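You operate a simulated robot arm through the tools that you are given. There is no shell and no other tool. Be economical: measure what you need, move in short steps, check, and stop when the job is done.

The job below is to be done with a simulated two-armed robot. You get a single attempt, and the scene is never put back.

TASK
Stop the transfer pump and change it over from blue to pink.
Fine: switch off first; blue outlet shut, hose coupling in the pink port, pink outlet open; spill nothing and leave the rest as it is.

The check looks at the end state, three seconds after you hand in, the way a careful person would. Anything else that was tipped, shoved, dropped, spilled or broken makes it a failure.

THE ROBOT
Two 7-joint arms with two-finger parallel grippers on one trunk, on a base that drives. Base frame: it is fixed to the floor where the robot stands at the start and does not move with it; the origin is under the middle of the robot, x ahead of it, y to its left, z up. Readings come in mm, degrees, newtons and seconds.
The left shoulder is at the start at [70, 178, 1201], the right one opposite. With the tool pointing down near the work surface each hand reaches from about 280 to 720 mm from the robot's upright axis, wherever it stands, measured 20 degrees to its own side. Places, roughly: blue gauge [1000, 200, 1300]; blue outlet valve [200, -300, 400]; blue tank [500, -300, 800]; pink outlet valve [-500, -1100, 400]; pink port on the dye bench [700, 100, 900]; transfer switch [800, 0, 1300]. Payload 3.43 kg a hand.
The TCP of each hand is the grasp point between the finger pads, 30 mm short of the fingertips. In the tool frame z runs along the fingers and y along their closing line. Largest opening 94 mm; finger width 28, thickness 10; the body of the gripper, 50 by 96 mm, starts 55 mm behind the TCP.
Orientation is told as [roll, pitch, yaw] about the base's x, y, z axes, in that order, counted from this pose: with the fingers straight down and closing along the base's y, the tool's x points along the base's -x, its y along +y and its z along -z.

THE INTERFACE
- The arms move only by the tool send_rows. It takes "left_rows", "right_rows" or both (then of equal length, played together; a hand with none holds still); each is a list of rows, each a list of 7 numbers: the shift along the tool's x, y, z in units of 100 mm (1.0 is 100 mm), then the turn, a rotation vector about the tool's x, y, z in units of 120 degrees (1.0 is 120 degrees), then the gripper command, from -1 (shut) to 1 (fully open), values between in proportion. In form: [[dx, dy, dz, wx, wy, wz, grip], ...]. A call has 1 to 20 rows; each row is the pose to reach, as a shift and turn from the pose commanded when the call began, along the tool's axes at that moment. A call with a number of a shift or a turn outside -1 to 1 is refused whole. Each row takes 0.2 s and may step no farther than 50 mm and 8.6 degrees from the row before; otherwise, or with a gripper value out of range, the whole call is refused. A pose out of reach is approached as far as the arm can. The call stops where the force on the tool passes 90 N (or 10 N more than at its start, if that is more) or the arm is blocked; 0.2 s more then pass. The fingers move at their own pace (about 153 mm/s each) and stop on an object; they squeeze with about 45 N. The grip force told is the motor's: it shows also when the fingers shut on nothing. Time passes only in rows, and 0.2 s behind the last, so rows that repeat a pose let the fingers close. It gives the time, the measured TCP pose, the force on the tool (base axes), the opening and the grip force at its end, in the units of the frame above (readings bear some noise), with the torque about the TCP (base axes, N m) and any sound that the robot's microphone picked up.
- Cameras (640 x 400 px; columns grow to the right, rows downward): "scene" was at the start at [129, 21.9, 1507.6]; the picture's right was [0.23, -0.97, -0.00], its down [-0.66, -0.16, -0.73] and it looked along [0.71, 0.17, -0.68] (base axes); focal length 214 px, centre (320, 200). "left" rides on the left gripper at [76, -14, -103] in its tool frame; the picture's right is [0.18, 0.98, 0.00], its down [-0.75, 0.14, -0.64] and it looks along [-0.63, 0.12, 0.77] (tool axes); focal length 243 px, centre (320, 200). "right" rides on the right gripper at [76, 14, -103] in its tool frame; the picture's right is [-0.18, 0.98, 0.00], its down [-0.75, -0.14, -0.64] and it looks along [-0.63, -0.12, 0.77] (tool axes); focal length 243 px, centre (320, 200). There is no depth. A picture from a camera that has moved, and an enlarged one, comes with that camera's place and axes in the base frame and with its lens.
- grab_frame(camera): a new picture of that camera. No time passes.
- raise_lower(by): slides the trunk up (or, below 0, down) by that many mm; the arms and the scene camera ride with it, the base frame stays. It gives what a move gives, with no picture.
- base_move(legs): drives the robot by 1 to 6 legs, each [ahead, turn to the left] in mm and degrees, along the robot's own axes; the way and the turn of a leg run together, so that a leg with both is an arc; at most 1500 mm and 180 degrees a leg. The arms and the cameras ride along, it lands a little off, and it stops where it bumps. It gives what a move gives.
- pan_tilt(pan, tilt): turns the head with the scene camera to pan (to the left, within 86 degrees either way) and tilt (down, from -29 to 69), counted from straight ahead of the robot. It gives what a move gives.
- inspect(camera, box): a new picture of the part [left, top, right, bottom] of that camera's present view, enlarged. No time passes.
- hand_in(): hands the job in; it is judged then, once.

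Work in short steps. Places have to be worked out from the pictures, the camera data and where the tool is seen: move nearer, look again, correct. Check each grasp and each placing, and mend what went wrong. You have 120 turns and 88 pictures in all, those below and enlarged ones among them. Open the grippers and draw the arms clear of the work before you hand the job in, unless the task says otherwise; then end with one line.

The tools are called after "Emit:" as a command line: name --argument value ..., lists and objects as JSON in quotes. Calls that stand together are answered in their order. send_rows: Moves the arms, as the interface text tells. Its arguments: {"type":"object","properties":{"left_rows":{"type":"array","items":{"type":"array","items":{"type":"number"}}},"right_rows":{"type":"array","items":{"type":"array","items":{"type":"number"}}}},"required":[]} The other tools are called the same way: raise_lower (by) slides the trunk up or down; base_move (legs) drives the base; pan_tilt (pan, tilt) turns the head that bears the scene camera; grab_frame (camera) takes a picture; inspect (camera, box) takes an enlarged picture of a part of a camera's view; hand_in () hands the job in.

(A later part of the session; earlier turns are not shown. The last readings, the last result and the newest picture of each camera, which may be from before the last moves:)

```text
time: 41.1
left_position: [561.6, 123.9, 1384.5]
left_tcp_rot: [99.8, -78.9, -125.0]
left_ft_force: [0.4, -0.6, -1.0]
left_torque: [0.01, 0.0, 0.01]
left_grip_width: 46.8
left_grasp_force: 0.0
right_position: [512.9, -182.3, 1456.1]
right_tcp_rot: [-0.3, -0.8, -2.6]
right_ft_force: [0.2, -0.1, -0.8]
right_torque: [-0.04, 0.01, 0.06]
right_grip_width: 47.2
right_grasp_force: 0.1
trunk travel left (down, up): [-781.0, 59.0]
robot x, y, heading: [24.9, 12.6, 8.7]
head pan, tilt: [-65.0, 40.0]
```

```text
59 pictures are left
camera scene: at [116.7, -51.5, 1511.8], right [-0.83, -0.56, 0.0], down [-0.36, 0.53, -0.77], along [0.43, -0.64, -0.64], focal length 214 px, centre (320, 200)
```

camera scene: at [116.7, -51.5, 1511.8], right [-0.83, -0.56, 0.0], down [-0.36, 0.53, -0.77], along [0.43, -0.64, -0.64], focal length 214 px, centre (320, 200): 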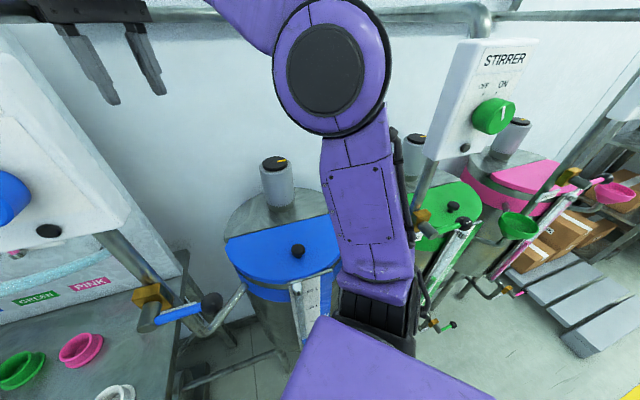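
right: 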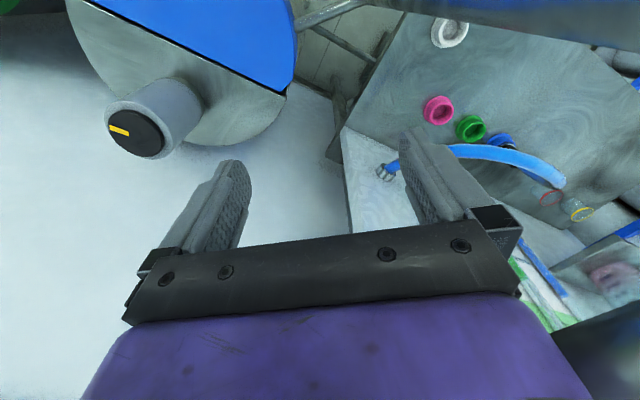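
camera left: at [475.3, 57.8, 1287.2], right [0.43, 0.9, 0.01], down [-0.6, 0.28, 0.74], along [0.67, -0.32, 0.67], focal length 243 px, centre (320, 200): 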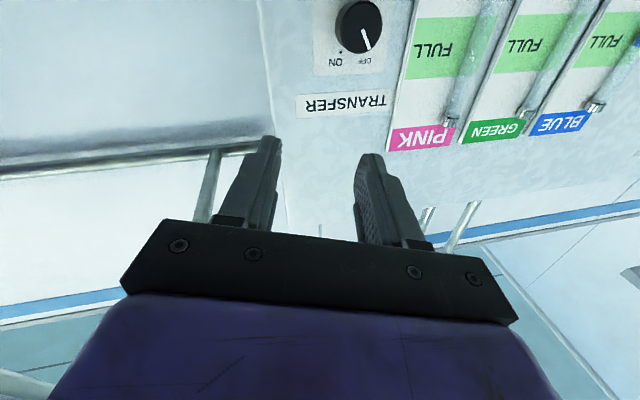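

The right elbow is tucked up again as at the start. To back out past the green box I want the elbow higher and closer in, so I raise the hand and check.

Emit:
send_rows --right_rows '[[0, 0, -0.25, 0, 0, 0, -0.5], [0, 0, -0.5, 0, 0, 0, -0.5], [0.1, 0, -0.75, 0, 0, 0, -0.5], [0.3, 0, -1, 0, 0, 0, -0.5]]'

Emit:
pan_tilt --pan -86 --tilt 20

Emit:
grab_frame --camera "scene"

```text
time: 42.1
left_position: [561.9, 124.3, 1386.0]
left_tcp_rot: [99.9, -78.9, -125.2]
left_ft_force: [1.1, -0.1, -0.3]
left_torque: [-0.02, 0.04, -0.01]
left_grip_width: 46.7
left_grasp_force: 0.0
right_position: [513.4, -180.8, 1468.1]
right_tcp_rot: [-0.4, -1.0, -2.5]
right_ft_force: [0.1, -0.1, -0.8]
right_torque: [-0.03, 0.01, 0.0]
right_grip_width: 23.4
right_grasp_force: 0.0
right hand out of reach, approached as far as the arm can: row 1, 2, 3, 4
trunk travel left (down, up): [-781.0, 59.0]
robot x, y, heading: [22.2, 9.3, 8.8]
head pan, tilt: [-65.0, 40.0]
```

```text
time: 42.9
left_position: [562.6, 125.5, 1385.5]
left_tcp_rot: [99.9, -78.8, -125.0]
left_ft_force: [0.4, 0.4, -0.4]
left_torque: [-0.01, 0.04, -0.02]
left_grip_width: 47.0
left_grasp_force: 0.0
right_position: [514.2, -180.4, 1466.8]
right_tcp_rot: [-0.1, -0.9, -2.5]
right_ft_force: [-0.4, -0.3, -1.0]
right_torque: [-0.02, -0.02, 0.0]
right_grip_width: 23.4
right_grasp_force: 0.0
trunk travel left (down, up): [-781.0, 59.0]
robot x, y, heading: [21.0, 10.9, 9.0]
head pan, tilt: [-85.9, 20.0]
```

```text
58 pictures are left
camera scene: at [89.9, -71.4, 1543.2], right [-0.97, -0.22, 0.0], down [-0.08, 0.33, -0.94], along [0.21, -0.92, -0.34], focal length 214 px, centre (320, 200)
```

scene: 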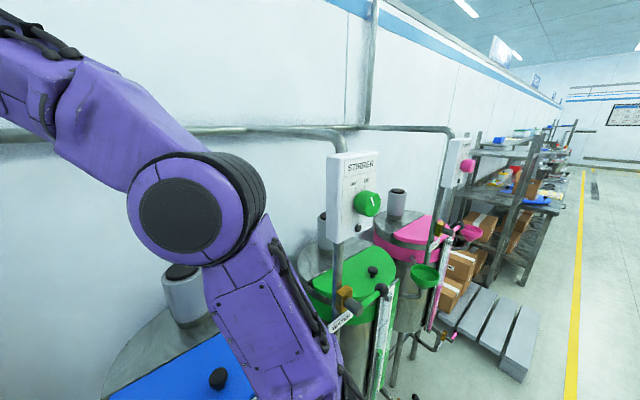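

The elbow would just brush the green box corner when backing. The boxes only span about z 1360–1500, so I lower the trunk 170 mm to pass the elbow underneath. I also shift the left hand a bit further left.

Emit:
send_rows --left_rows '[[0, 0.2, -0.1, 0, 0, 0, 0], [0, 0.4, -0.2, 0, 0, 0, 0], [0, 0.6, -0.3, 0, 0, 0, 0], [0, 0.7, -0.4, 0, 0, 0, 0]]'

Emit:
raise_lower --by -165

Emit:
grab_frame --camera "scene"

```text
time: 43.9
left_position: [553.4, 205.9, 1397.3]
left_tcp_rot: [99.8, -78.8, -125.2]
left_ft_force: [-0.4, -0.3, 0.4]
left_torque: [0.0, 0.04, 0.01]
left_grip_width: 46.8
left_grasp_force: 0.0
right_position: [513.1, -180.8, 1467.8]
right_tcp_rot: [-0.3, -1.0, -2.6]
right_ft_force: [-0.6, -0.3, 0.3]
right_torque: [-0.01, -0.03, -0.01]
right_grip_width: 23.4
right_grasp_force: 0.1
trunk travel left (down, up): [-781.0, 59.0]
robot x, y, heading: [17.9, 8.9, 8.6]
head pan, tilt: [-85.9, 20.0]
```

```text
time: 45.8
left_position: [554.8, 204.1, 1233.0]
left_tcp_rot: [99.8, -78.9, -125.0]
left_ft_force: [0.5, 0.0, 0.6]
left_torque: [0.03, 0.0, 0.03]
left_grip_width: 47.1
left_grasp_force: 0.1
right_position: [512.7, -181.8, 1302.1]
right_tcp_rot: [-0.2, -0.9, -2.6]
right_ft_force: [-0.3, -0.2, -0.7]
right_torque: [0.01, 0.06, 0.02]
right_grip_width: 23.5
right_grasp_force: 0.0
trunk travel left (down, up): [-616.0, 224.0]
robot x, y, heading: [24.3, 12.8, 8.4]
head pan, tilt: [-85.9, 20.0]
```

```text
57 pictures are left
camera scene: at [89.6, -71.4, 1378.3], right [-0.98, -0.22, 0.0], down [-0.08, 0.33, -0.94], along [0.21, -0.92, -0.34], focal length 214 px, centre (320, 200)
```

scene: 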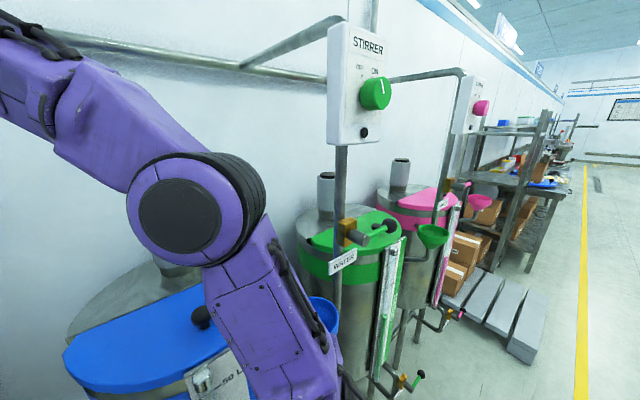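

The green box bottom is about z 1350. I lower 50 mm more for margin, then back up 150 mm and check.

Emit:
raise_lower --by -50

Emit:
base_move --legs '[[-150, 0]]'

Emit:
grab_frame --camera "scene"

```text
time: 46.7
left_position: [553.6, 204.4, 1183.2]
left_tcp_rot: [99.8, -78.9, -125.0]
left_ft_force: [0.5, -0.3, -1.0]
left_torque: [-0.03, 0.0, -0.01]
left_grip_width: 47.0
left_grasp_force: 0.0
right_position: [512.6, -182.0, 1251.7]
right_tcp_rot: [-0.2, -1.0, -2.5]
right_ft_force: [-0.2, -0.5, -0.4]
right_torque: [-0.01, 0.03, -0.06]
right_grip_width: 23.5
right_grasp_force: 0.1
trunk travel left (down, up): [-566.0, 274.0]
robot x, y, heading: [20.1, 11.3, 9.0]
head pan, tilt: [-85.9, 20.0]
```

```text
time: 48.1
left_position: [403.0, 182.0, 1183.1]
left_tcp_rot: [99.8, -79.0, -124.8]
left_ft_force: [-0.1, 0.2, 0.1]
left_torque: [0.02, 0.03, -0.01]
left_grip_width: 46.9
left_grasp_force: 0.0
right_position: [363.0, -204.8, 1251.3]
right_tcp_rot: [-0.2, -1.1, -2.5]
right_ft_force: [0.2, -0.1, 0.5]
right_torque: [0.01, 0.01, 0.03]
right_grip_width: 23.4
right_grasp_force: 0.1
trunk travel left (down, up): [-566.0, 274.0]
robot x, y, heading: [-129.5, -13.5, 9.0]
head pan, tilt: [-85.9, 20.0]
```

```text
56 pictures are left
camera scene: at [-60.1, -94.6, 1328.2], right [-0.97, -0.23, 0.0], down [-0.08, 0.33, -0.94], along [0.21, -0.92, -0.34], focal length 214 px, centre (320, 200)
```

scene: 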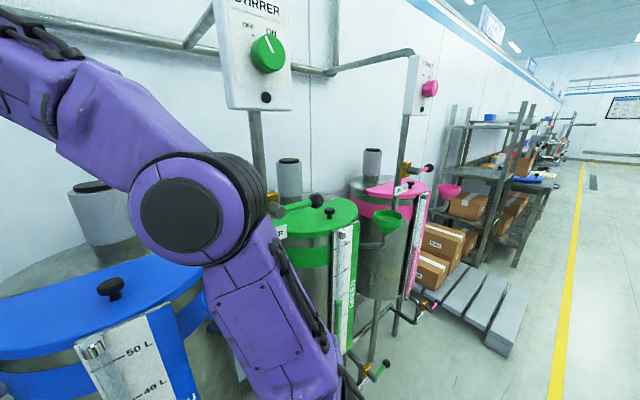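

Clear so far. The elbow passes just in front of the green water lever with about 25 mm plus height difference. I continue 150 mm.

Emit:
base_move --legs '[[-150, 0]]'

Emit:
grab_frame --camera "scene"

```text
time: 49.5
left_position: [253.0, 159.0, 1182.1]
left_tcp_rot: [99.7, -78.9, -124.9]
left_ft_force: [0.6, -0.2, 0.1]
left_torque: [0.01, 0.01, 0.01]
left_grip_width: 46.8
left_grasp_force: 0.0
right_position: [212.4, -227.6, 1251.7]
right_tcp_rot: [-0.2, -1.0, -2.3]
right_ft_force: [-0.7, 0.1, -0.1]
right_torque: [-0.02, -0.03, -0.02]
right_grip_width: 23.3
right_grasp_force: 0.2
trunk travel left (down, up): [-566.0, 274.0]
robot x, y, heading: [-278.0, -32.8, 9.2]
head pan, tilt: [-85.9, 20.0]
```

```text
55 pictures are left
camera scene: at [-210.7, -117.7, 1328.2], right [-0.97, -0.23, 0.0], down [-0.08, 0.33, -0.94], along [0.21, -0.92, -0.34], focal length 214 px, centre (320, 200)
```

scene: 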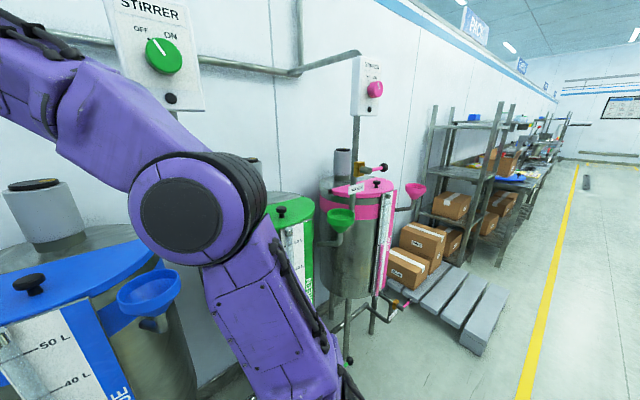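

Clear of the green post. I back another 250 mm into the open, turn right to face the wall, and look at the blue outlet.

Emit:
base_move --legs '[[-250, 0], [0, -47]]'

Emit:
pan_tilt --pan 10 --tilt 50

Emit:
grab_frame --camera "scene"

```text
time: 53.4
left_position: [-21.2, -327.1, 1182.2]
left_tcp_rot: [99.8, -79.0, -171.4]
left_ft_force: [-0.2, 0.9, -0.3]
left_torque: [-0.03, -0.03, -0.03]
left_grip_width: 46.9
left_grasp_force: 0.1
right_position: [-328.1, -562.5, 1251.8]
right_tcp_rot: [-0.3, -1.0, -48.8]
right_ft_force: [-0.4, 0.0, 0.5]
right_torque: [0.03, -0.02, -0.02]
right_grip_width: 23.4
right_grasp_force: 0.1
trunk travel left (down, up): [-566.0, 274.0]
robot x, y, heading: [-527.1, -73.7, -37.4]
head pan, tilt: [-85.9, 20.0]
```

```text
time: 55.1
left_position: [-20.5, -326.3, 1182.2]
left_tcp_rot: [99.8, -78.9, -171.2]
left_ft_force: [0.4, 0.9, 0.5]
left_torque: [-0.01, -0.02, 0.01]
left_grip_width: 46.9
left_grasp_force: 0.1
right_position: [-327.6, -564.4, 1251.5]
right_tcp_rot: [-0.2, -1.1, -48.8]
right_ft_force: [0.0, -0.4, 0.5]
right_torque: [0.01, 0.02, 0.0]
right_grip_width: 23.8
right_grasp_force: 0.0
trunk travel left (down, up): [-566.0, 274.0]
robot x, y, heading: [-530.4, -74.0, -37.5]
head pan, tilt: [10.0, 50.0]
```

```text
54 pictures are left
camera scene: at [-422.7, -140.0, 1282.7], right [-0.46, -0.89, 0.0], down [-0.68, 0.35, -0.64], along [0.57, -0.3, -0.77], focal length 214 px, centre (320, 200)
```

scene: 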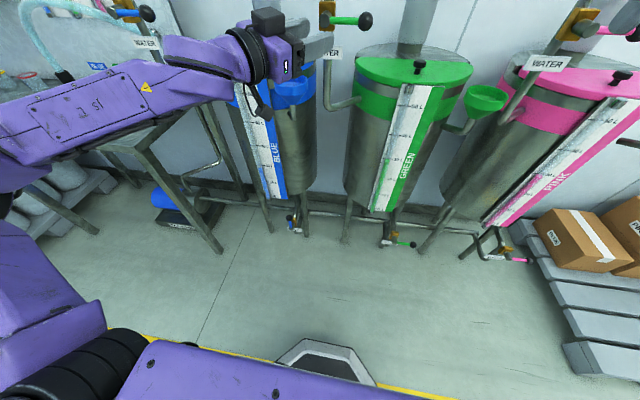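

Great view: the three outlets are along the tank bottoms. I'll enlarge them.

Emit:
inspect --camera "scene" --box '[250, 190, 340, 250]'

Emit:
inspect --camera "scene" --box '[360, 200, 540, 290]'

```text
6.67 times, centred on (295, 220) of scene
camera zoom: at [-422.7, -140.0, 1282.7], right [-0.46, -0.89, 0.0], down [-0.68, 0.35, -0.64], along [0.57, -0.3, -0.77], focal length 1430 px, centre (487, 67)
```

zoom: 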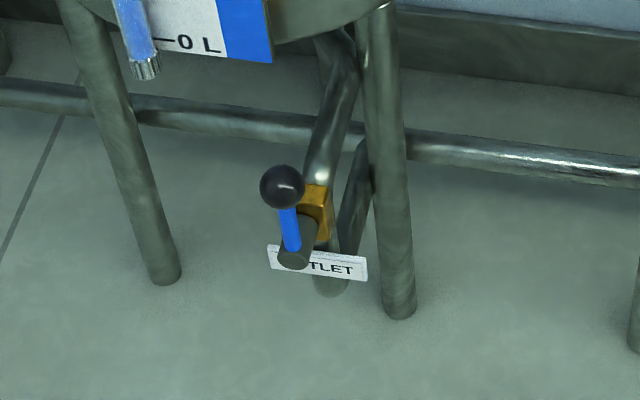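

```text
3.56 times, centred on (450, 245) of scene
camera zoom: at [-422.7, -140.0, 1282.7], right [-0.46, -0.89, 0.0], down [-0.68, 0.35, -0.64], along [0.57, -0.3, -0.77], focal length 763 px, centre (-142, 40)
```

zoom: 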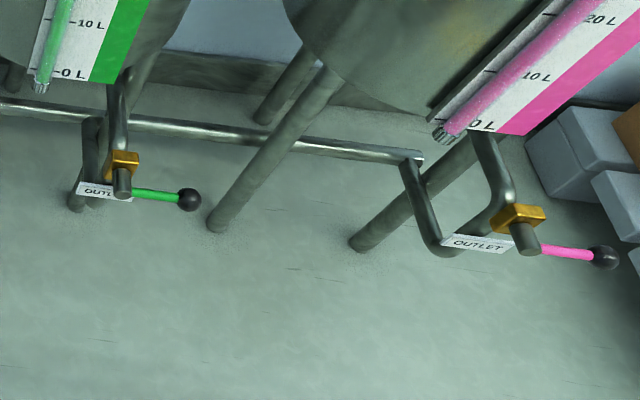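

The levers read: blue up (open), green and pink to the right (shut). I square the left hand to point at the wall, then lower the trunk.

Emit:
send_rows --left_rows '[[0, 0, 0, -0.0568, 0.0082, -0.0165, 0], [0, 0, 0, -0.1136, 0.0164, -0.033, 0], [0, 0, 0, -0.1704, 0.0246, -0.0495, 0], [0, 0, 0, -0.2272, 0.0328, -0.066, 0], [0, 0, 0, -0.284, 0.041, -0.0825, 0]]'

Emit:
raise_lower --by -400

Emit:
pan_tilt --pan 20 --tilt 35

Emit:
grab_frame --camera "scene"

Emit:
grab_frame --camera "left"

```text
time: 56.4
left_position: [-21.1, -328.1, 1182.6]
left_tcp_rot: [149.1, -89.8, 173.7]
left_ft_force: [0.0, -0.1, -0.2]
left_torque: [-0.01, -0.01, 0.01]
left_grip_width: 47.0
left_grasp_force: 0.1
right_position: [-327.0, -564.4, 1251.9]
right_tcp_rot: [-0.2, -0.9, -48.8]
right_ft_force: [-0.9, 0.0, 0.8]
right_torque: [0.03, -0.02, -0.01]
right_grip_width: 23.6
right_grasp_force: 0.0
trunk travel left (down, up): [-566.0, 274.0]
robot x, y, heading: [-527.9, -77.1, -37.5]
head pan, tilt: [10.0, 50.0]
```

```text
time: 60.2
left_position: [-20.1, -326.8, 781.5]
left_tcp_rot: [157.2, -89.8, 165.4]
left_ft_force: [0.4, -0.9, 0.7]
left_torque: [-0.03, 0.01, 0.02]
left_grip_width: 47.0
left_grasp_force: 0.0
right_position: [-327.7, -562.0, 852.4]
right_tcp_rot: [-0.3, -1.0, -48.8]
right_ft_force: [-0.1, 0.6, 0.5]
right_torque: [0.02, 0.03, -0.01]
right_grip_width: 23.3
right_grasp_force: 0.2
trunk travel left (down, up): [-166.0, 674.0]
robot x, y, heading: [-530.4, -75.9, -37.3]
head pan, tilt: [10.0, 50.0]
```

```text
time: 61.0
left_position: [-19.7, -326.7, 783.2]
left_tcp_rot: [156.9, -89.9, 165.8]
left_ft_force: [0.4, -0.8, -0.5]
left_torque: [0.02, 0.01, -0.02]
left_grip_width: 47.2
left_grasp_force: 0.0
right_position: [-327.1, -563.8, 852.6]
right_tcp_rot: [-0.2, -1.0, -48.7]
right_ft_force: [0.7, 1.6, 0.7]
right_torque: [-0.01, -0.04, -0.01]
right_grip_width: 23.4
right_grasp_force: 0.0
trunk travel left (down, up): [-166.0, 674.0]
robot x, y, heading: [-532.3, -73.8, -37.2]
head pan, tilt: [20.0, 35.0]
```

```text
51 pictures are left
camera scene: at [-407.1, -130.9, 904.3], right [-0.3, -0.95, 0.0], down [-0.55, 0.17, -0.82], along [0.78, -0.25, -0.57], focal length 214 px, centre (320, 200)
```

scene: 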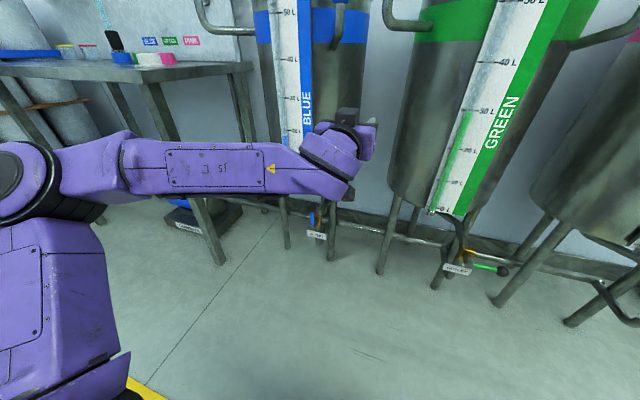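

```text
50 pictures are left
camera left: at [-109.6, -276.4, 706.1], right [0.6, 0.78, -0.18], down [-0.43, 0.5, 0.75], along [0.68, -0.37, 0.63], focal length 243 px, centre (320, 200)
```

left: 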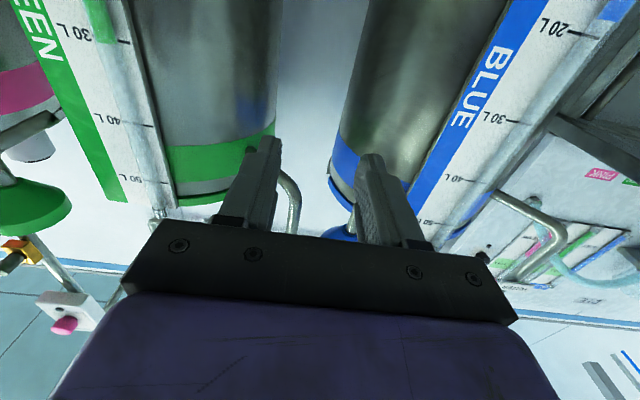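

I'll enlarge the blue outlet from this lower view for triangulation.

Emit:
inspect --camera "scene" --box '[280, 195, 360, 245]'

```text
8.00 times, centred on (320, 220) of scene
camera zoom: at [-407.1, -130.9, 904.3], right [-0.3, -0.95, 0.0], down [-0.55, 0.17, -0.82], along [0.78, -0.25, -0.57], focal length 1716 px, centre (320, 40)
```

zoom: 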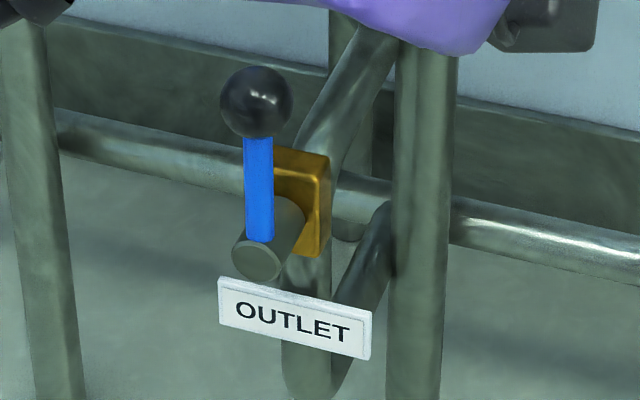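

Triangulated: blue ball at [146,-281,474] and stem axis at [143,-279,387], radius about 87 mm. I lower 120 mm more and take the left hand down and left toward the pre-grasp line.

Emit:
raise_lower --by -120

Emit:
send_rows --left_rows '[[0.2, 0.14, 0, 0, 0, 0, 0], [0.4, 0.28, 0, 0, 0, 0, 0], [0.6, 0.42, 0, 0, 0, 0, 0], [0.8, 0.56, 0, 0, 0, 0, 0], [1.0, 0.7, 0, 0, 0, 0, 0]]'

Emit:
send_rows --left_rows '[[0.2, 0.14, 0, 0, 0, 0, 0.3], [0.4, 0.28, 0, 0, 0, 0, 0.3], [0.6, 0.42, 0, 0, 0, 0, 0.3], [0.8, 0.56, 0, 0, 0, 0, 0.3], [0.89, 0.66, 0, 0, 0, 0, 0.3]]'

Emit:
grab_frame --camera "left"

Emit:
grab_frame --camera "scene"

```text
time: 62.5
left_position: [-20.9, -327.2, 662.6]
left_tcp_rot: [157.1, -89.8, 165.5]
left_ft_force: [0.0, 1.3, 0.0]
left_torque: [0.03, -0.03, 0.01]
left_grip_width: 47.2
left_grasp_force: 0.1
right_position: [-327.4, -562.2, 732.4]
right_tcp_rot: [-0.2, -1.0, -48.8]
right_ft_force: [0.9, -0.3, 0.6]
right_torque: [0.01, 0.02, -0.04]
right_grip_width: 23.6
right_grasp_force: 0.1
trunk travel left (down, up): [-46.0, 794.0]
robot x, y, heading: [-530.3, -76.8, -37.7]
head pan, tilt: [20.0, 35.0]
```

```text
time: 63.6
left_position: [23.7, -273.4, 562.1]
left_tcp_rot: [155.3, -89.7, 167.4]
left_ft_force: [-0.1, 0.2, -0.2]
left_torque: [0.02, 0.0, -0.02]
left_grip_width: 47.2
left_grasp_force: 0.0
right_position: [-327.0, -563.5, 731.9]
right_tcp_rot: [-0.2, -1.0, -48.9]
right_ft_force: [0.5, -0.2, -0.1]
right_torque: [-0.04, 0.0, 0.0]
right_grip_width: 23.6
right_grasp_force: 0.1
trunk travel left (down, up): [-46.0, 794.0]
robot x, y, heading: [-531.0, -76.4, -37.5]
head pan, tilt: [20.0, 35.0]
```

```text
time: 64.8
left_position: [63.0, -220.7, 474.9]
left_tcp_rot: [154.1, -89.8, 168.6]
left_ft_force: [0.3, 0.5, -0.5]
left_torque: [0.01, -0.03, -0.03]
left_grip_width: 61.0
left_grasp_force: 0.0
right_position: [-327.3, -563.3, 733.4]
right_tcp_rot: [-0.2, -0.9, -48.8]
right_ft_force: [0.0, 0.0, 0.1]
right_torque: [-0.03, 0.01, 0.0]
right_grip_width: 23.5
right_grasp_force: 0.2
trunk travel left (down, up): [-46.0, 794.0]
robot x, y, heading: [-531.4, -76.4, -37.6]
head pan, tilt: [20.0, 35.0]
```

```text
48 pictures are left
camera left: at [-26.7, -169.4, 397.7], right [0.6, 0.78, -0.18], down [-0.43, 0.5, 0.75], along [0.68, -0.37, 0.63], focal length 243 px, centre (320, 200)
```

left: 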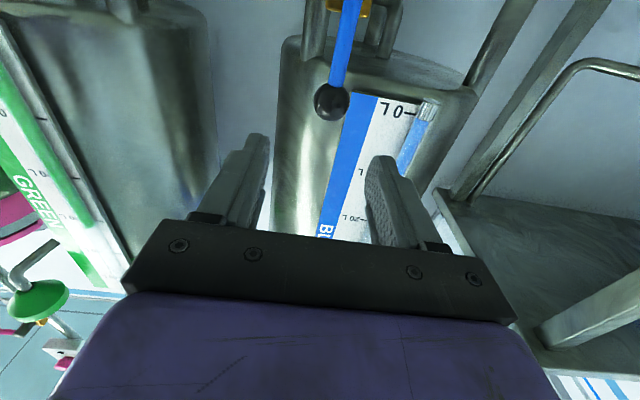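

```text
47 pictures are left
camera scene: at [-407.1, -130.8, 784.4], right [-0.3, -0.95, 0.0], down [-0.55, 0.17, -0.82], along [0.78, -0.24, -0.57], focal length 214 px, centre (320, 200)
```

scene: 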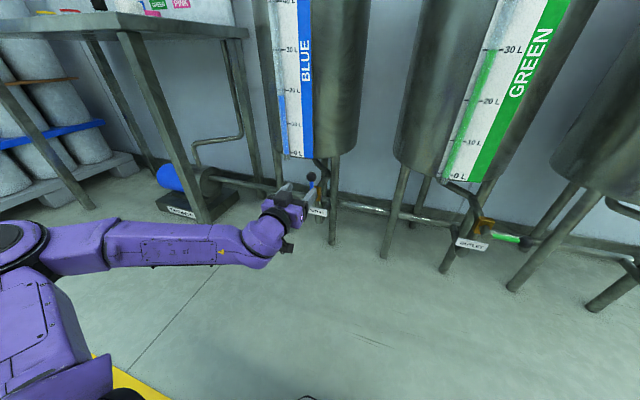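

The ball is about 103 mm straight ahead of the hand, near centre. I advance and close on it.

Emit:
send_rows --left_rows '[[0.02, 0.02, 0.25, 0, 0, 0, 0.5], [0.04, 0.05, 0.5, 0, 0, 0, 0.5], [0.06, 0.05, 0.75, 0, 0, 0, 0.5], [0.06, 0.05, 1.0, 0, 0, 0, 0.5]]'

Emit:
grab_frame --camera "left"

```text
time: 65.8
left_position: [130.9, -286.7, 466.8]
left_tcp_rot: [88.9, -89.9, -127.8]
left_ft_force: [-0.3, 0.1, 0.0]
left_torque: [0.01, 0.02, 0.0]
left_grip_width: 70.6
left_grasp_force: 0.0
left hand out of reach, approached as far as the arm can: row 4
right_position: [-327.4, -561.8, 732.0]
right_tcp_rot: [-0.3, -0.9, -48.7]
right_ft_force: [0.4, 0.4, 0.4]
right_torque: [0.01, 0.0, 0.01]
right_grip_width: 23.6
right_grasp_force: 0.0
trunk travel left (down, up): [-46.0, 794.0]
robot x, y, heading: [-526.5, -77.6, -37.4]
head pan, tilt: [20.0, 35.0]
```

```text
46 pictures are left
camera left: at [42.4, -233.2, 391.3], right [0.62, 0.76, -0.18], down [-0.41, 0.51, 0.75], along [0.67, -0.39, 0.63], focal length 243 px, centre (320, 200)
```

left: 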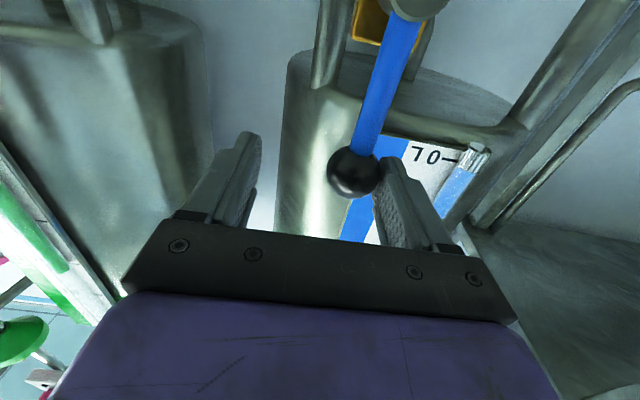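

Out of reach pulled it sideways. I retreat, drive the base 120 mm closer while retracting, then redo.

Emit:
send_rows --left_rows '[[0, 0, -0.25, 0, 0, 0, 0.5], [0, 0, -0.5, 0, 0, 0, 0.5], [0, 0, -0.75, 0, 0, 0, 0.5], [0, 0, -1.0, 0, 0, 0, 0.5]]'

Emit:
send_rows --left_rows '[[0, 0, -0.25, 0, 0, 0, 0.5], [0, 0, -0.5, 0, 0, 0, 0.5], [0, 0, -0.75, 0, 0, 0, 0.5], [0, 0, -1.0, 0, 0, 0, 0.5]]'

Emit:
base_move --legs '[[130, 0]]'

Emit:
grab_frame --camera "left"

```text
time: 66.8
left_position: [65.6, -216.6, 468.0]
left_tcp_rot: [157.4, -89.8, 165.2]
left_ft_force: [0.5, -1.1, 0.2]
left_torque: [0.05, -0.02, -0.01]
left_grip_width: 70.4
left_grasp_force: 0.2
right_position: [-328.1, -562.6, 731.6]
right_tcp_rot: [-0.2, -1.0, -48.9]
right_ft_force: [0.5, 0.1, 0.6]
right_torque: [-0.01, -0.01, -0.02]
right_grip_width: 23.5
right_grasp_force: 0.0
trunk travel left (down, up): [-46.0, 794.0]
robot x, y, heading: [-532.8, -75.7, -37.6]
head pan, tilt: [20.0, 35.0]
```

```text
time: 67.8
left_position: [32.0, -188.9, 467.8]
left_tcp_rot: [159.8, -89.8, 162.9]
left_ft_force: [-0.3, 0.0, -0.1]
left_torque: [0.0, -0.03, -0.01]
left_grip_width: 70.4
left_grasp_force: 0.0
left hand out of reach, approached as far as the arm can: row 2, 3, 4
right_position: [-327.1, -563.4, 732.0]
right_tcp_rot: [-0.2, -1.0, -48.8]
right_ft_force: [0.2, -0.5, -0.1]
right_torque: [-0.02, 0.01, 0.01]
right_grip_width: 23.6
right_grasp_force: 0.1
trunk travel left (down, up): [-46.0, 794.0]
robot x, y, heading: [-526.4, -78.2, -37.4]
head pan, tilt: [20.0, 35.0]
```

```text
time: 69.1
left_position: [137.1, -270.2, 467.9]
left_tcp_rot: [158.2, -89.7, 164.4]
left_ft_force: [0.7, -1.3, -0.4]
left_torque: [0.05, 0.02, 0.0]
left_grip_width: 70.6
left_grasp_force: 0.0
right_position: [-223.0, -642.9, 731.1]
right_tcp_rot: [-0.3, -0.9, -48.9]
right_ft_force: [0.1, 0.5, -0.5]
right_torque: [0.02, 0.0, 0.01]
right_grip_width: 23.4
right_grasp_force: 0.0
trunk travel left (down, up): [-46.0, 794.0]
robot x, y, heading: [-427.6, -155.7, -37.1]
head pan, tilt: [20.0, 35.0]
```

```text
45 pictures are left
camera left: at [46.7, -219.2, 390.9], right [0.6, 0.78, -0.18], down [-0.43, 0.5, 0.75], along [0.68, -0.37, 0.63], focal length 243 px, centre (320, 200)
```

left: 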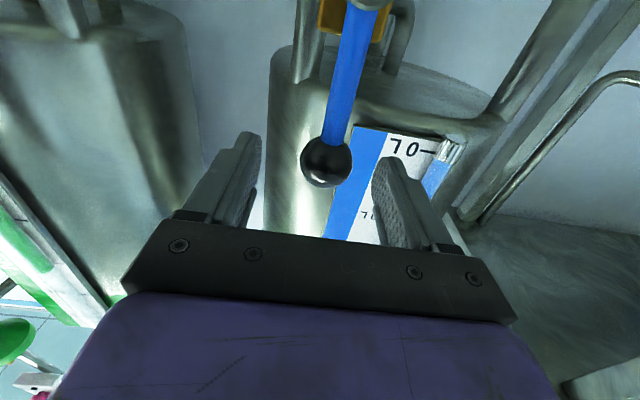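

The ball is now centred between the fingers. I advance 20 mm and close.

Emit:
send_rows --left_rows '[[0, 0, 0.1, 0, 0, 0, 0.5], [0, 0, 0.2, 0, 0, 0, 0.5], [0, 0, 0.2, 0, 0, 0, -0.5], [0, 0, 0.2, 0, 0, 0, -1], [0, 0, 0.2, 0, 0, 0, -1]]'

Emit:
grab_frame --camera "left"

```text
time: 70.3
left_position: [153.4, -281.9, 467.2]
left_tcp_rot: [157.0, -89.8, 165.7]
left_ft_force: [3.9, -0.5, -1.3]
left_torque: [0.1, -0.01, 0.14]
left_grip_width: 31.1
left_grasp_force: 45.0
right_position: [-222.7, -644.4, 732.7]
right_tcp_rot: [-0.2, -1.0, -49.0]
right_ft_force: [-0.2, -0.4, -0.4]
right_torque: [0.02, 0.01, -0.01]
right_grip_width: 23.4
right_grasp_force: 0.1
trunk travel left (down, up): [-46.0, 794.0]
robot x, y, heading: [-422.0, -157.6, -37.4]
head pan, tilt: [20.0, 35.0]
```

```text
44 pictures are left
camera left: at [63.4, -231.1, 390.8], right [0.6, 0.78, -0.18], down [-0.43, 0.5, 0.75], along [0.68, -0.37, 0.63], focal length 243 px, centre (320, 200)
```

left: 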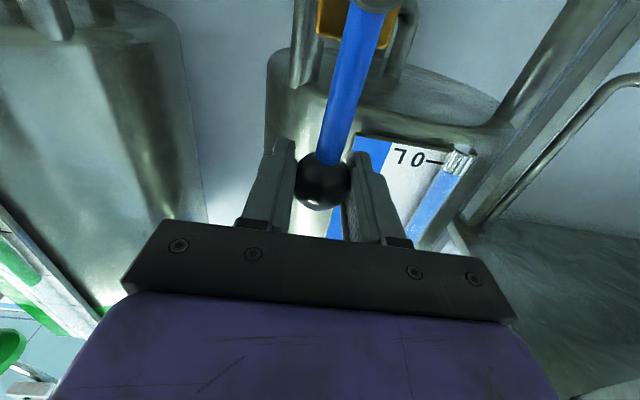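

Ball gripped (31 mm). I swing it clockwise along the 87 mm arc, half way first.

Emit:
send_rows --left_rows '[[0.0074, -0.1136, 0, 0, 0, 0.0625, -1], [0.0296, -0.2252, 0, 0, 0, 0.125, -1], [0.0662, -0.3329, 0, 0, 0, 0.1875, -1], [0.1166, -0.435, 0, 0, 0, 0.25, -1], [0.1798, -0.5296, 0, 0, 0, 0.3125, -1], [0.2548, -0.6152, 0, 0, 0, 0.375, -1]]'

Emit:
grab_frame --camera "left"

```text
time: 71.7
left_position: [117.9, -330.0, 439.5]
left_tcp_rot: [90.0, -44.9, -127.2]
left_ft_force: [11.2, 8.8, -10.7]
left_torque: [0.17, 0.03, 0.27]
left_grip_width: 31.3
left_grasp_force: 44.9
right_position: [-221.5, -642.4, 732.5]
right_tcp_rot: [-0.3, -1.0, -48.8]
right_ft_force: [0.5, 0.8, 0.9]
right_torque: [-0.01, 0.03, -0.01]
right_grip_width: 23.4
right_grasp_force: 0.0
trunk travel left (down, up): [-46.0, 794.0]
robot x, y, heading: [-422.7, -157.6, -37.5]
head pan, tilt: [20.0, 35.0]
```

```text
43 pictures are left
camera left: at [62.0, -233.6, 375.8], right [0.5, 0.66, 0.57], down [-0.77, 0.04, 0.63], along [0.39, -0.75, 0.53], focal length 243 px, centre (320, 200)
```

left: 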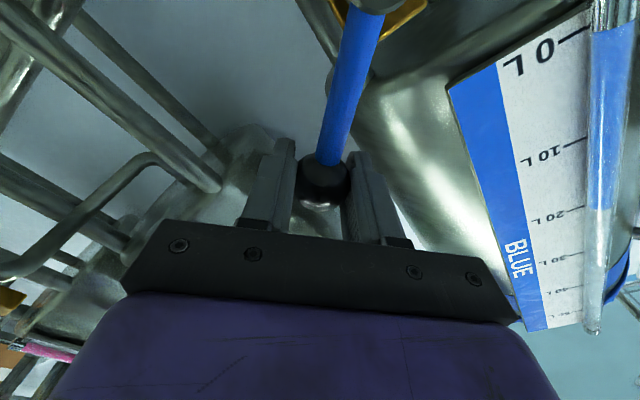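

It follows with low force. In the tool frame the remaining 45° is the same set of rows.

Emit:
send_rows --left_rows '[[0.0074, -0.1136, 0, 0, 0, 0.0625, -1], [0.0296, -0.2252, 0, 0, 0, 0.125, -1], [0.0662, -0.3329, 0, 0, 0, 0.1875, -1], [0.1166, -0.435, 0, 0, 0, 0.25, -1], [0.1798, -0.5296, 0, 0, 0, 0.3125, -1], [0.2548, -0.6152, 0, 0, 0, 0.375, -1]]'

Emit:
inspect --camera "scene" --box '[220, 150, 420, 275]'

```text
time: 73.1
left_position: [102.3, -349.1, 379.9]
left_tcp_rot: [90.4, 0.0, -127.0]
left_ft_force: [40.6, 32.3, 3.4]
left_torque: [0.02, 0.2, -0.08]
left_grip_width: 31.6
left_grasp_force: 45.1
right_position: [-221.7, -642.8, 733.2]
right_tcp_rot: [-0.4, -1.0, -48.9]
right_ft_force: [-0.6, 0.4, -0.3]
right_torque: [-0.04, 0.01, -0.02]
right_grip_width: 23.5
right_grasp_force: 0.1
trunk travel left (down, up): [-46.0, 794.0]
robot x, y, heading: [-427.7, -158.2, -37.1]
head pan, tilt: [20.0, 35.0]
```

```text
3.20 times, centred on (320, 212) of scene
camera zoom: at [-300.4, -209.1, 784.5], right [-0.3, -0.95, 0.0], down [-0.55, 0.17, -0.82], along [0.78, -0.24, -0.57], focal length 686 px, centre (320, 160)
```

zoom: 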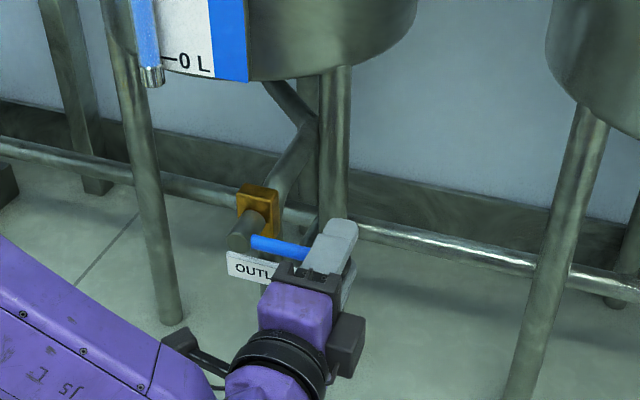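

The lever is now horizontal like the others (shut). I release, back off and verify.

Emit:
send_rows --left_rows '[[0, 0, 0, 0, 0, 0, 0.3], [0, 0, 0, 0, 0, 0, 0.3], [0, 0, -0.2, 0, 0, 0, 0.3], [0, 0, -0.4, 0, 0, 0, 0.3], [0, 0, -0.6, 0, 0, 0, 0.3], [0, 0, -0.8, 0, 0, 0, 0.3]]'

Emit:
grab_frame --camera "left"

Emit:
inspect --camera "scene" --box '[220, 150, 420, 275]'

```text
time: 74.5
left_position: [49.4, -322.4, 371.4]
left_tcp_rot: [90.1, 0.1, -127.2]
left_ft_force: [0.5, -0.4, -0.5]
left_torque: [0.0, -0.01, 0.01]
left_grip_width: 61.1
left_grasp_force: 0.0
left hand out of reach, approached as far as the arm can: row 5, 6
right_position: [-222.8, -643.3, 732.0]
right_tcp_rot: [-0.2, -1.0, -49.0]
right_ft_force: [-0.2, 0.1, 0.0]
right_torque: [-0.01, -0.04, 0.03]
right_grip_width: 23.3
right_grasp_force: 0.0
trunk travel left (down, up): [-46.0, 794.0]
robot x, y, heading: [-420.4, -155.3, -37.5]
head pan, tilt: [20.0, 35.0]
```

```text
41 pictures are left
camera left: at [14.8, -199.9, 358.1], right [0.11, 0.15, 0.98], down [-0.97, -0.21, 0.14], along [0.23, -0.97, 0.12], focal length 243 px, centre (320, 200)
```

left: 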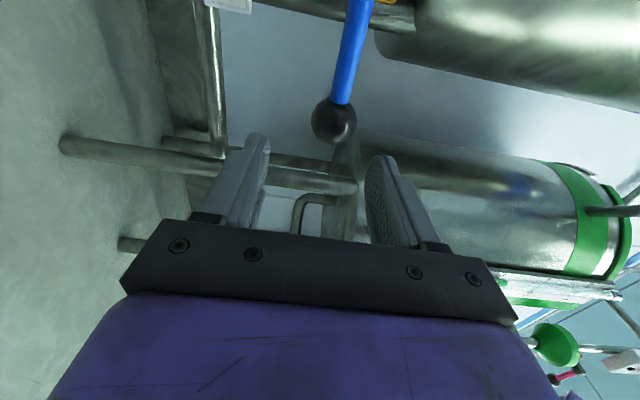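

```text
3.20 times, centred on (320, 212) of scene
camera zoom: at [-301.9, -211.0, 784.4], right [-0.3, -0.95, 0.0], down [-0.55, 0.17, -0.82], along [0.78, -0.25, -0.57], focal length 686 px, centre (320, 160)
```

zoom: 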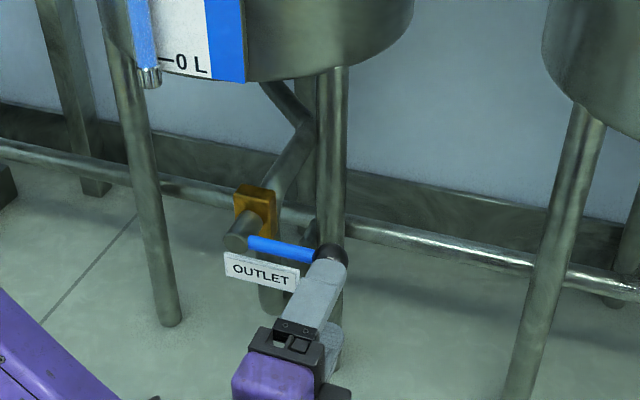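

Blue is shut. Now for the hose: I back away, raise the trunk, turn to run along the wall toward the bench, and look ahead.

Emit:
base_move --legs '[[-220, 0]]'

Emit:
raise_lower --by 650

Emit:
base_move --legs '[[0, 89]]'

Emit:
pan_tilt --pan 0 --tilt 35

Emit:
grab_frame --camera "scene"

```text
time: 76.2
left_position: [-124.3, -188.3, 371.4]
left_tcp_rot: [90.2, 0.1, -127.2]
left_ft_force: [0.2, -0.1, 0.3]
left_torque: [-0.01, -0.01, 0.03]
left_grip_width: 61.0
left_grasp_force: 0.0
right_position: [-398.8, -509.1, 730.4]
right_tcp_rot: [-0.3, -1.0, -48.7]
right_ft_force: [0.6, 0.2, -0.5]
right_torque: [0.02, 0.0, -0.01]
right_grip_width: 23.4
right_grasp_force: 0.2
trunk travel left (down, up): [-46.0, 794.0]
robot x, y, heading: [-600.2, -21.9, -37.5]
head pan, tilt: [20.0, 35.0]
```

```text
refused: 650 is not a number from -400 to 400
```

```text
time: 80.4
left_position: [-418.8, 447.1, 371.7]
left_tcp_rot: [90.3, 0.1, -39.1]
left_ft_force: [-1.0, 0.6, 0.4]
left_torque: [0.01, 0.01, -0.01]
left_grip_width: 61.1
left_grasp_force: 0.0
right_position: [-106.1, 163.5, 731.9]
right_tcp_rot: [-0.1, -1.0, 39.3]
right_ft_force: [0.3, -0.2, -0.3]
right_torque: [-0.01, -0.03, 0.02]
right_grip_width: 23.4
right_grasp_force: 0.1
trunk travel left (down, up): [-46.0, 794.0]
robot x, y, heading: [-600.0, -20.9, 50.7]
head pan, tilt: [20.0, 35.0]
```

```text
time: 81.2
left_position: [-419.2, 447.2, 371.9]
left_tcp_rot: [90.2, 0.1, -39.0]
left_ft_force: [-0.7, 1.2, 0.3]
left_torque: [0.02, -0.01, 0.0]
left_grip_width: 60.8
left_grasp_force: 0.0
right_position: [-108.1, 164.3, 731.7]
right_tcp_rot: [-0.1, -1.0, 39.4]
right_ft_force: [-0.6, -0.5, 0.1]
right_torque: [-0.02, 0.01, 0.02]
right_grip_width: 23.6
right_grasp_force: 0.1
trunk travel left (down, up): [-46.0, 794.0]
robot x, y, heading: [-598.7, -19.7, 50.6]
head pan, tilt: [0.0, 35.0]
```

```text
39 pictures are left
camera scene: at [-514.4, 86.9, 784.4], right [0.77, -0.63, 0.0], down [-0.36, -0.44, -0.82], along [0.52, 0.63, -0.57], focal length 214 px, centre (320, 200)
```

scene: 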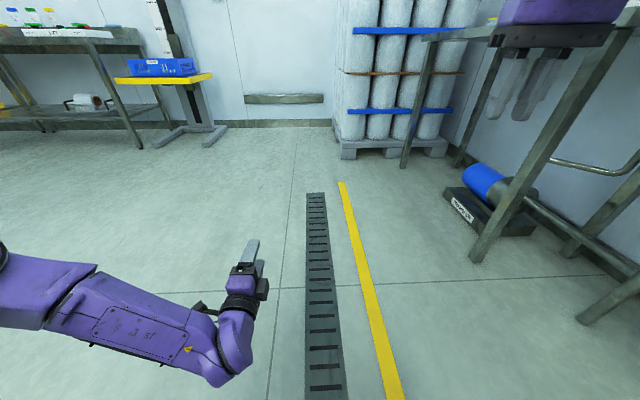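

The floor is clear. I raise the trunk and drive along the wall, then turn to face the bench.

Emit:
raise_lower --by 400

Emit:
raise_lower --by 250

Emit:
base_move --legs '[[1080, 0], [0, -89]]'

Emit:
pan_tilt --pan 0 --tilt 35

Emit:
grab_frame --camera "scene"

```text
time: 85.0
left_position: [-418.0, 447.2, 772.5]
left_tcp_rot: [90.1, 0.1, -39.1]
left_ft_force: [0.0, 0.3, 0.2]
left_torque: [0.03, 0.03, -0.04]
left_grip_width: 61.0
left_grasp_force: 0.0
right_position: [-106.1, 165.3, 1132.4]
right_tcp_rot: [-0.2, -1.0, 39.4]
right_ft_force: [-0.5, -0.3, 0.3]
right_torque: [0.0, 0.02, 0.01]
right_grip_width: 23.5
right_grasp_force: 0.0
trunk travel left (down, up): [-446.0, 394.0]
robot x, y, heading: [-601.4, -24.3, 50.6]
head pan, tilt: [0.0, 35.0]
```

```text
time: 87.6
left_position: [-418.2, 446.7, 1023.2]
left_tcp_rot: [90.2, 0.0, -39.0]
left_ft_force: [-0.2, -0.9, 0.0]
left_torque: [0.03, -0.01, 0.0]
left_grip_width: 61.1
left_grasp_force: 0.1
right_position: [-107.8, 165.1, 1381.3]
right_tcp_rot: [-0.2, -1.1, 39.5]
right_ft_force: [-0.1, 1.0, -0.4]
right_torque: [-0.02, -0.02, 0.05]
right_grip_width: 23.6
right_grasp_force: 0.1
trunk travel left (down, up): [-696.0, 144.0]
robot x, y, heading: [-601.3, -20.5, 50.7]
head pan, tilt: [0.0, 35.0]
```

```text
time: 97.1
left_position: [564.6, 647.8, 1021.7]
left_tcp_rot: [90.2, 0.1, -129.9]
left_ft_force: [0.2, 0.3, 0.0]
left_torque: [-0.01, 0.01, 0.01]
left_grip_width: 61.2
left_grasp_force: 0.1
right_position: [280.0, 339.3, 1382.7]
right_tcp_rot: [-0.1, -1.0, -51.3]
right_ft_force: [-0.3, -0.3, -0.9]
right_torque: [0.03, -0.04, 0.03]
right_grip_width: 23.5
right_grasp_force: 0.0
trunk travel left (down, up): [-696.0, 144.0]
robot x, y, heading: [100.1, 836.8, -40.1]
head pan, tilt: [0.0, 35.0]
```

```text
time: 97.7
left_position: [566.3, 646.8, 1022.1]
left_tcp_rot: [90.1, 0.2, -129.8]
left_ft_force: [0.1, -0.5, -0.1]
left_torque: [-0.01, 0.02, 0.01]
left_grip_width: 61.0
left_grasp_force: 0.0
right_position: [279.5, 340.2, 1381.6]
right_tcp_rot: [-0.2, -1.0, -51.4]
right_ft_force: [0.3, -0.2, 0.1]
right_torque: [0.0, -0.01, -0.02]
right_grip_width: 23.4
right_grasp_force: 0.0
trunk travel left (down, up): [-696.0, 144.0]
robot x, y, heading: [99.2, 834.8, -40.0]
head pan, tilt: [0.0, 35.0]
```

```text
38 pictures are left
camera scene: at [203.0, 747.8, 1434.4], right [-0.64, -0.76, 0.0], down [-0.44, 0.37, -0.82], along [0.63, -0.53, -0.57], focal length 214 px, centre (320, 200)
```

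scene: 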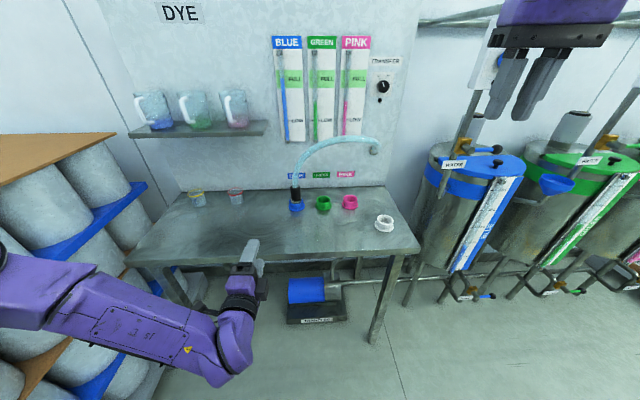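

An excellent overview of the bench. I'll enlarge the ports and coupling.

Emit:
inspect --camera "scene" --box '[270, 130, 400, 235]'

```text
3.81 times, centred on (335, 182) of scene
camera zoom: at [203.0, 747.8, 1434.4], right [-0.64, -0.76, 0.0], down [-0.44, 0.37, -0.82], along [0.63, -0.53, -0.57], focal length 817 px, centre (263, 267)
```

zoom: 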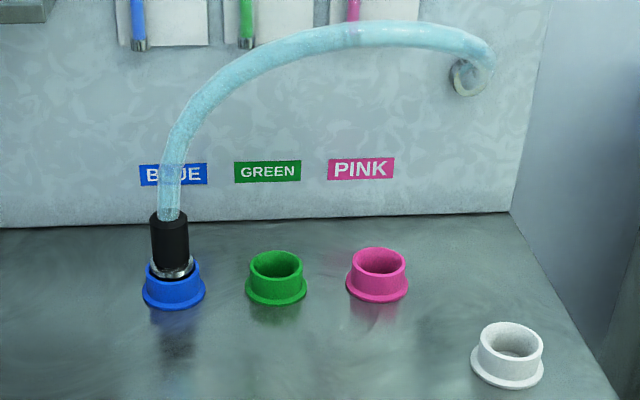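

Estimates: blue coupling near [848,337], pink port near [718,144], bench top about z 890. I'll use the right hand tilted 45° from the front so the hose stays clear. First I move the left hand up and left, and tilt the right.

Emit:
send_rows --left_rows '[[0.15, 0.15, 0, 0, 0, 0, 0], [0.3, 0.3, 0, 0, 0, 0, 0], [0.45, 0.45, 0, 0, 0, 0, 0], [0.6, 0.6, 0, 0, 0, 0, 0], [0.8, 0.8, 0, 0, 0, 0, 0], [1.0, 1.0, 0, 0, 0, 0, 0]]' --right_rows '[[0, 0, 0.15, -0.0071, -0.0622, -0.0171, 0], [0, 0, 0.3, -0.0141, -0.1243, -0.0342, 0], [0, 0, 0.45, -0.0212, -0.1865, -0.0513, 0], [0, 0, 0.6, -0.0283, -0.2487, -0.0684, 0], [0, 0, 0.8, -0.0353, -0.3108, -0.0855, 0], [0, 0, 1.0, -0.0424, -0.373, -0.1026, 0]]'

Emit:
base_move --legs '[[200, 0]]'

Emit:
grab_frame --camera "scene"

```text
time: 99.1
left_position: [658.8, 703.9, 1124.5]
left_tcp_rot: [90.3, 0.1, -129.9]
left_ft_force: [0.4, 0.0, 0.3]
left_torque: [-0.02, 0.0, 0.01]
left_grip_width: 47.1
left_grasp_force: 0.1
left hand out of reach, approached as far as the arm can: row 1, 2, 3, 4, 5, 6
right_position: [279.8, 339.0, 1282.1]
right_tcp_rot: [-0.6, -46.0, -37.8]
right_ft_force: [-0.1, 0.8, -0.2]
right_torque: [-0.03, -0.01, -0.02]
right_grip_width: 46.9
right_grasp_force: 0.0
right hand out of reach, approached as far as the arm can: row 1
trunk travel left (down, up): [-696.0, 144.0]
robot x, y, heading: [100.9, 836.6, -40.2]
head pan, tilt: [0.0, 35.0]
```

```text
time: 100.8
left_position: [815.7, 573.1, 1122.7]
left_tcp_rot: [90.2, 0.1, -129.6]
left_ft_force: [-0.2, 0.8, -0.2]
left_torque: [0.0, -0.01, -0.03]
left_grip_width: 47.2
left_grasp_force: 0.0
right_position: [436.5, 207.2, 1283.0]
right_tcp_rot: [-0.7, -46.0, -37.8]
right_ft_force: [-0.4, -0.5, -1.0]
right_torque: [0.02, -0.02, -0.01]
right_grip_width: 47.0
right_grasp_force: 0.0
trunk travel left (down, up): [-696.0, 144.0]
robot x, y, heading: [253.8, 703.9, -39.7]
head pan, tilt: [0.0, 35.0]
```

```text
36 pictures are left
camera scene: at [358.5, 618.1, 1434.5], right [-0.64, -0.77, 0.0], down [-0.44, 0.37, -0.82], along [0.63, -0.53, -0.57], focal length 214 px, centre (320, 200)
```

scene: 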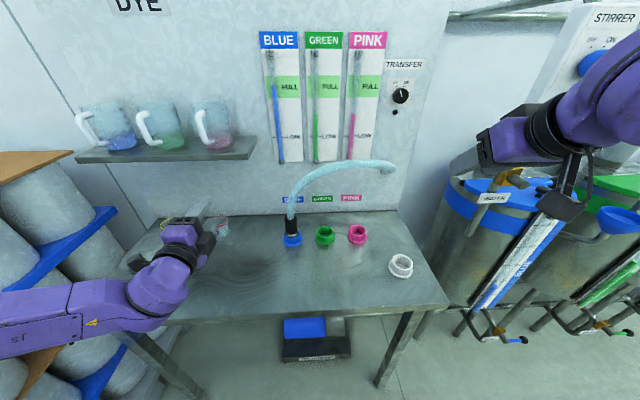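

Everything is clear. I triangulate the coupling by enlarging, then drive 90 mm more.

Emit:
base_move --legs '[[90, 0]]'

Emit:
inspect --camera "scene" --box '[250, 150, 430, 300]'

```text
time: 101.8
left_position: [882.9, 518.0, 1123.9]
left_tcp_rot: [90.2, 0.1, -129.6]
left_ft_force: [-0.2, -0.2, 0.6]
left_torque: [0.01, -0.06, 0.04]
left_grip_width: 46.9
left_grasp_force: 0.1
right_position: [506.0, 150.9, 1283.0]
right_tcp_rot: [-0.7, -45.9, -37.7]
right_ft_force: [0.7, 0.5, 0.1]
right_torque: [0.0, 0.0, -0.02]
right_grip_width: 47.1
right_grasp_force: 0.1
trunk travel left (down, up): [-696.0, 144.0]
robot x, y, heading: [322.6, 646.3, -40.2]
head pan, tilt: [0.0, 35.0]
```

```text
2.67 times, centred on (340, 225) of scene
camera zoom: at [426.6, 561.0, 1434.4], right [-0.64, -0.77, 0.0], down [-0.44, 0.37, -0.82], along [0.63, -0.53, -0.57], focal length 572 px, centre (267, 133)
```

zoom: 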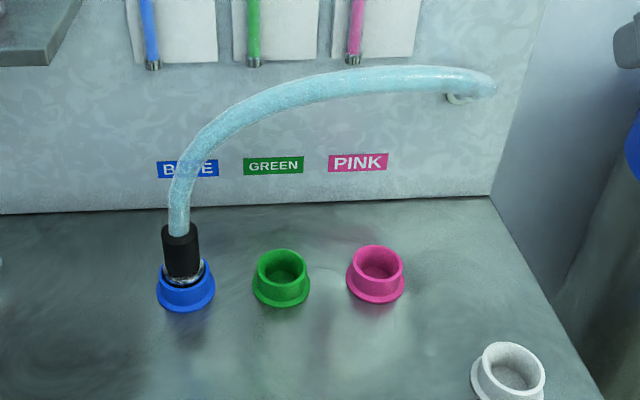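

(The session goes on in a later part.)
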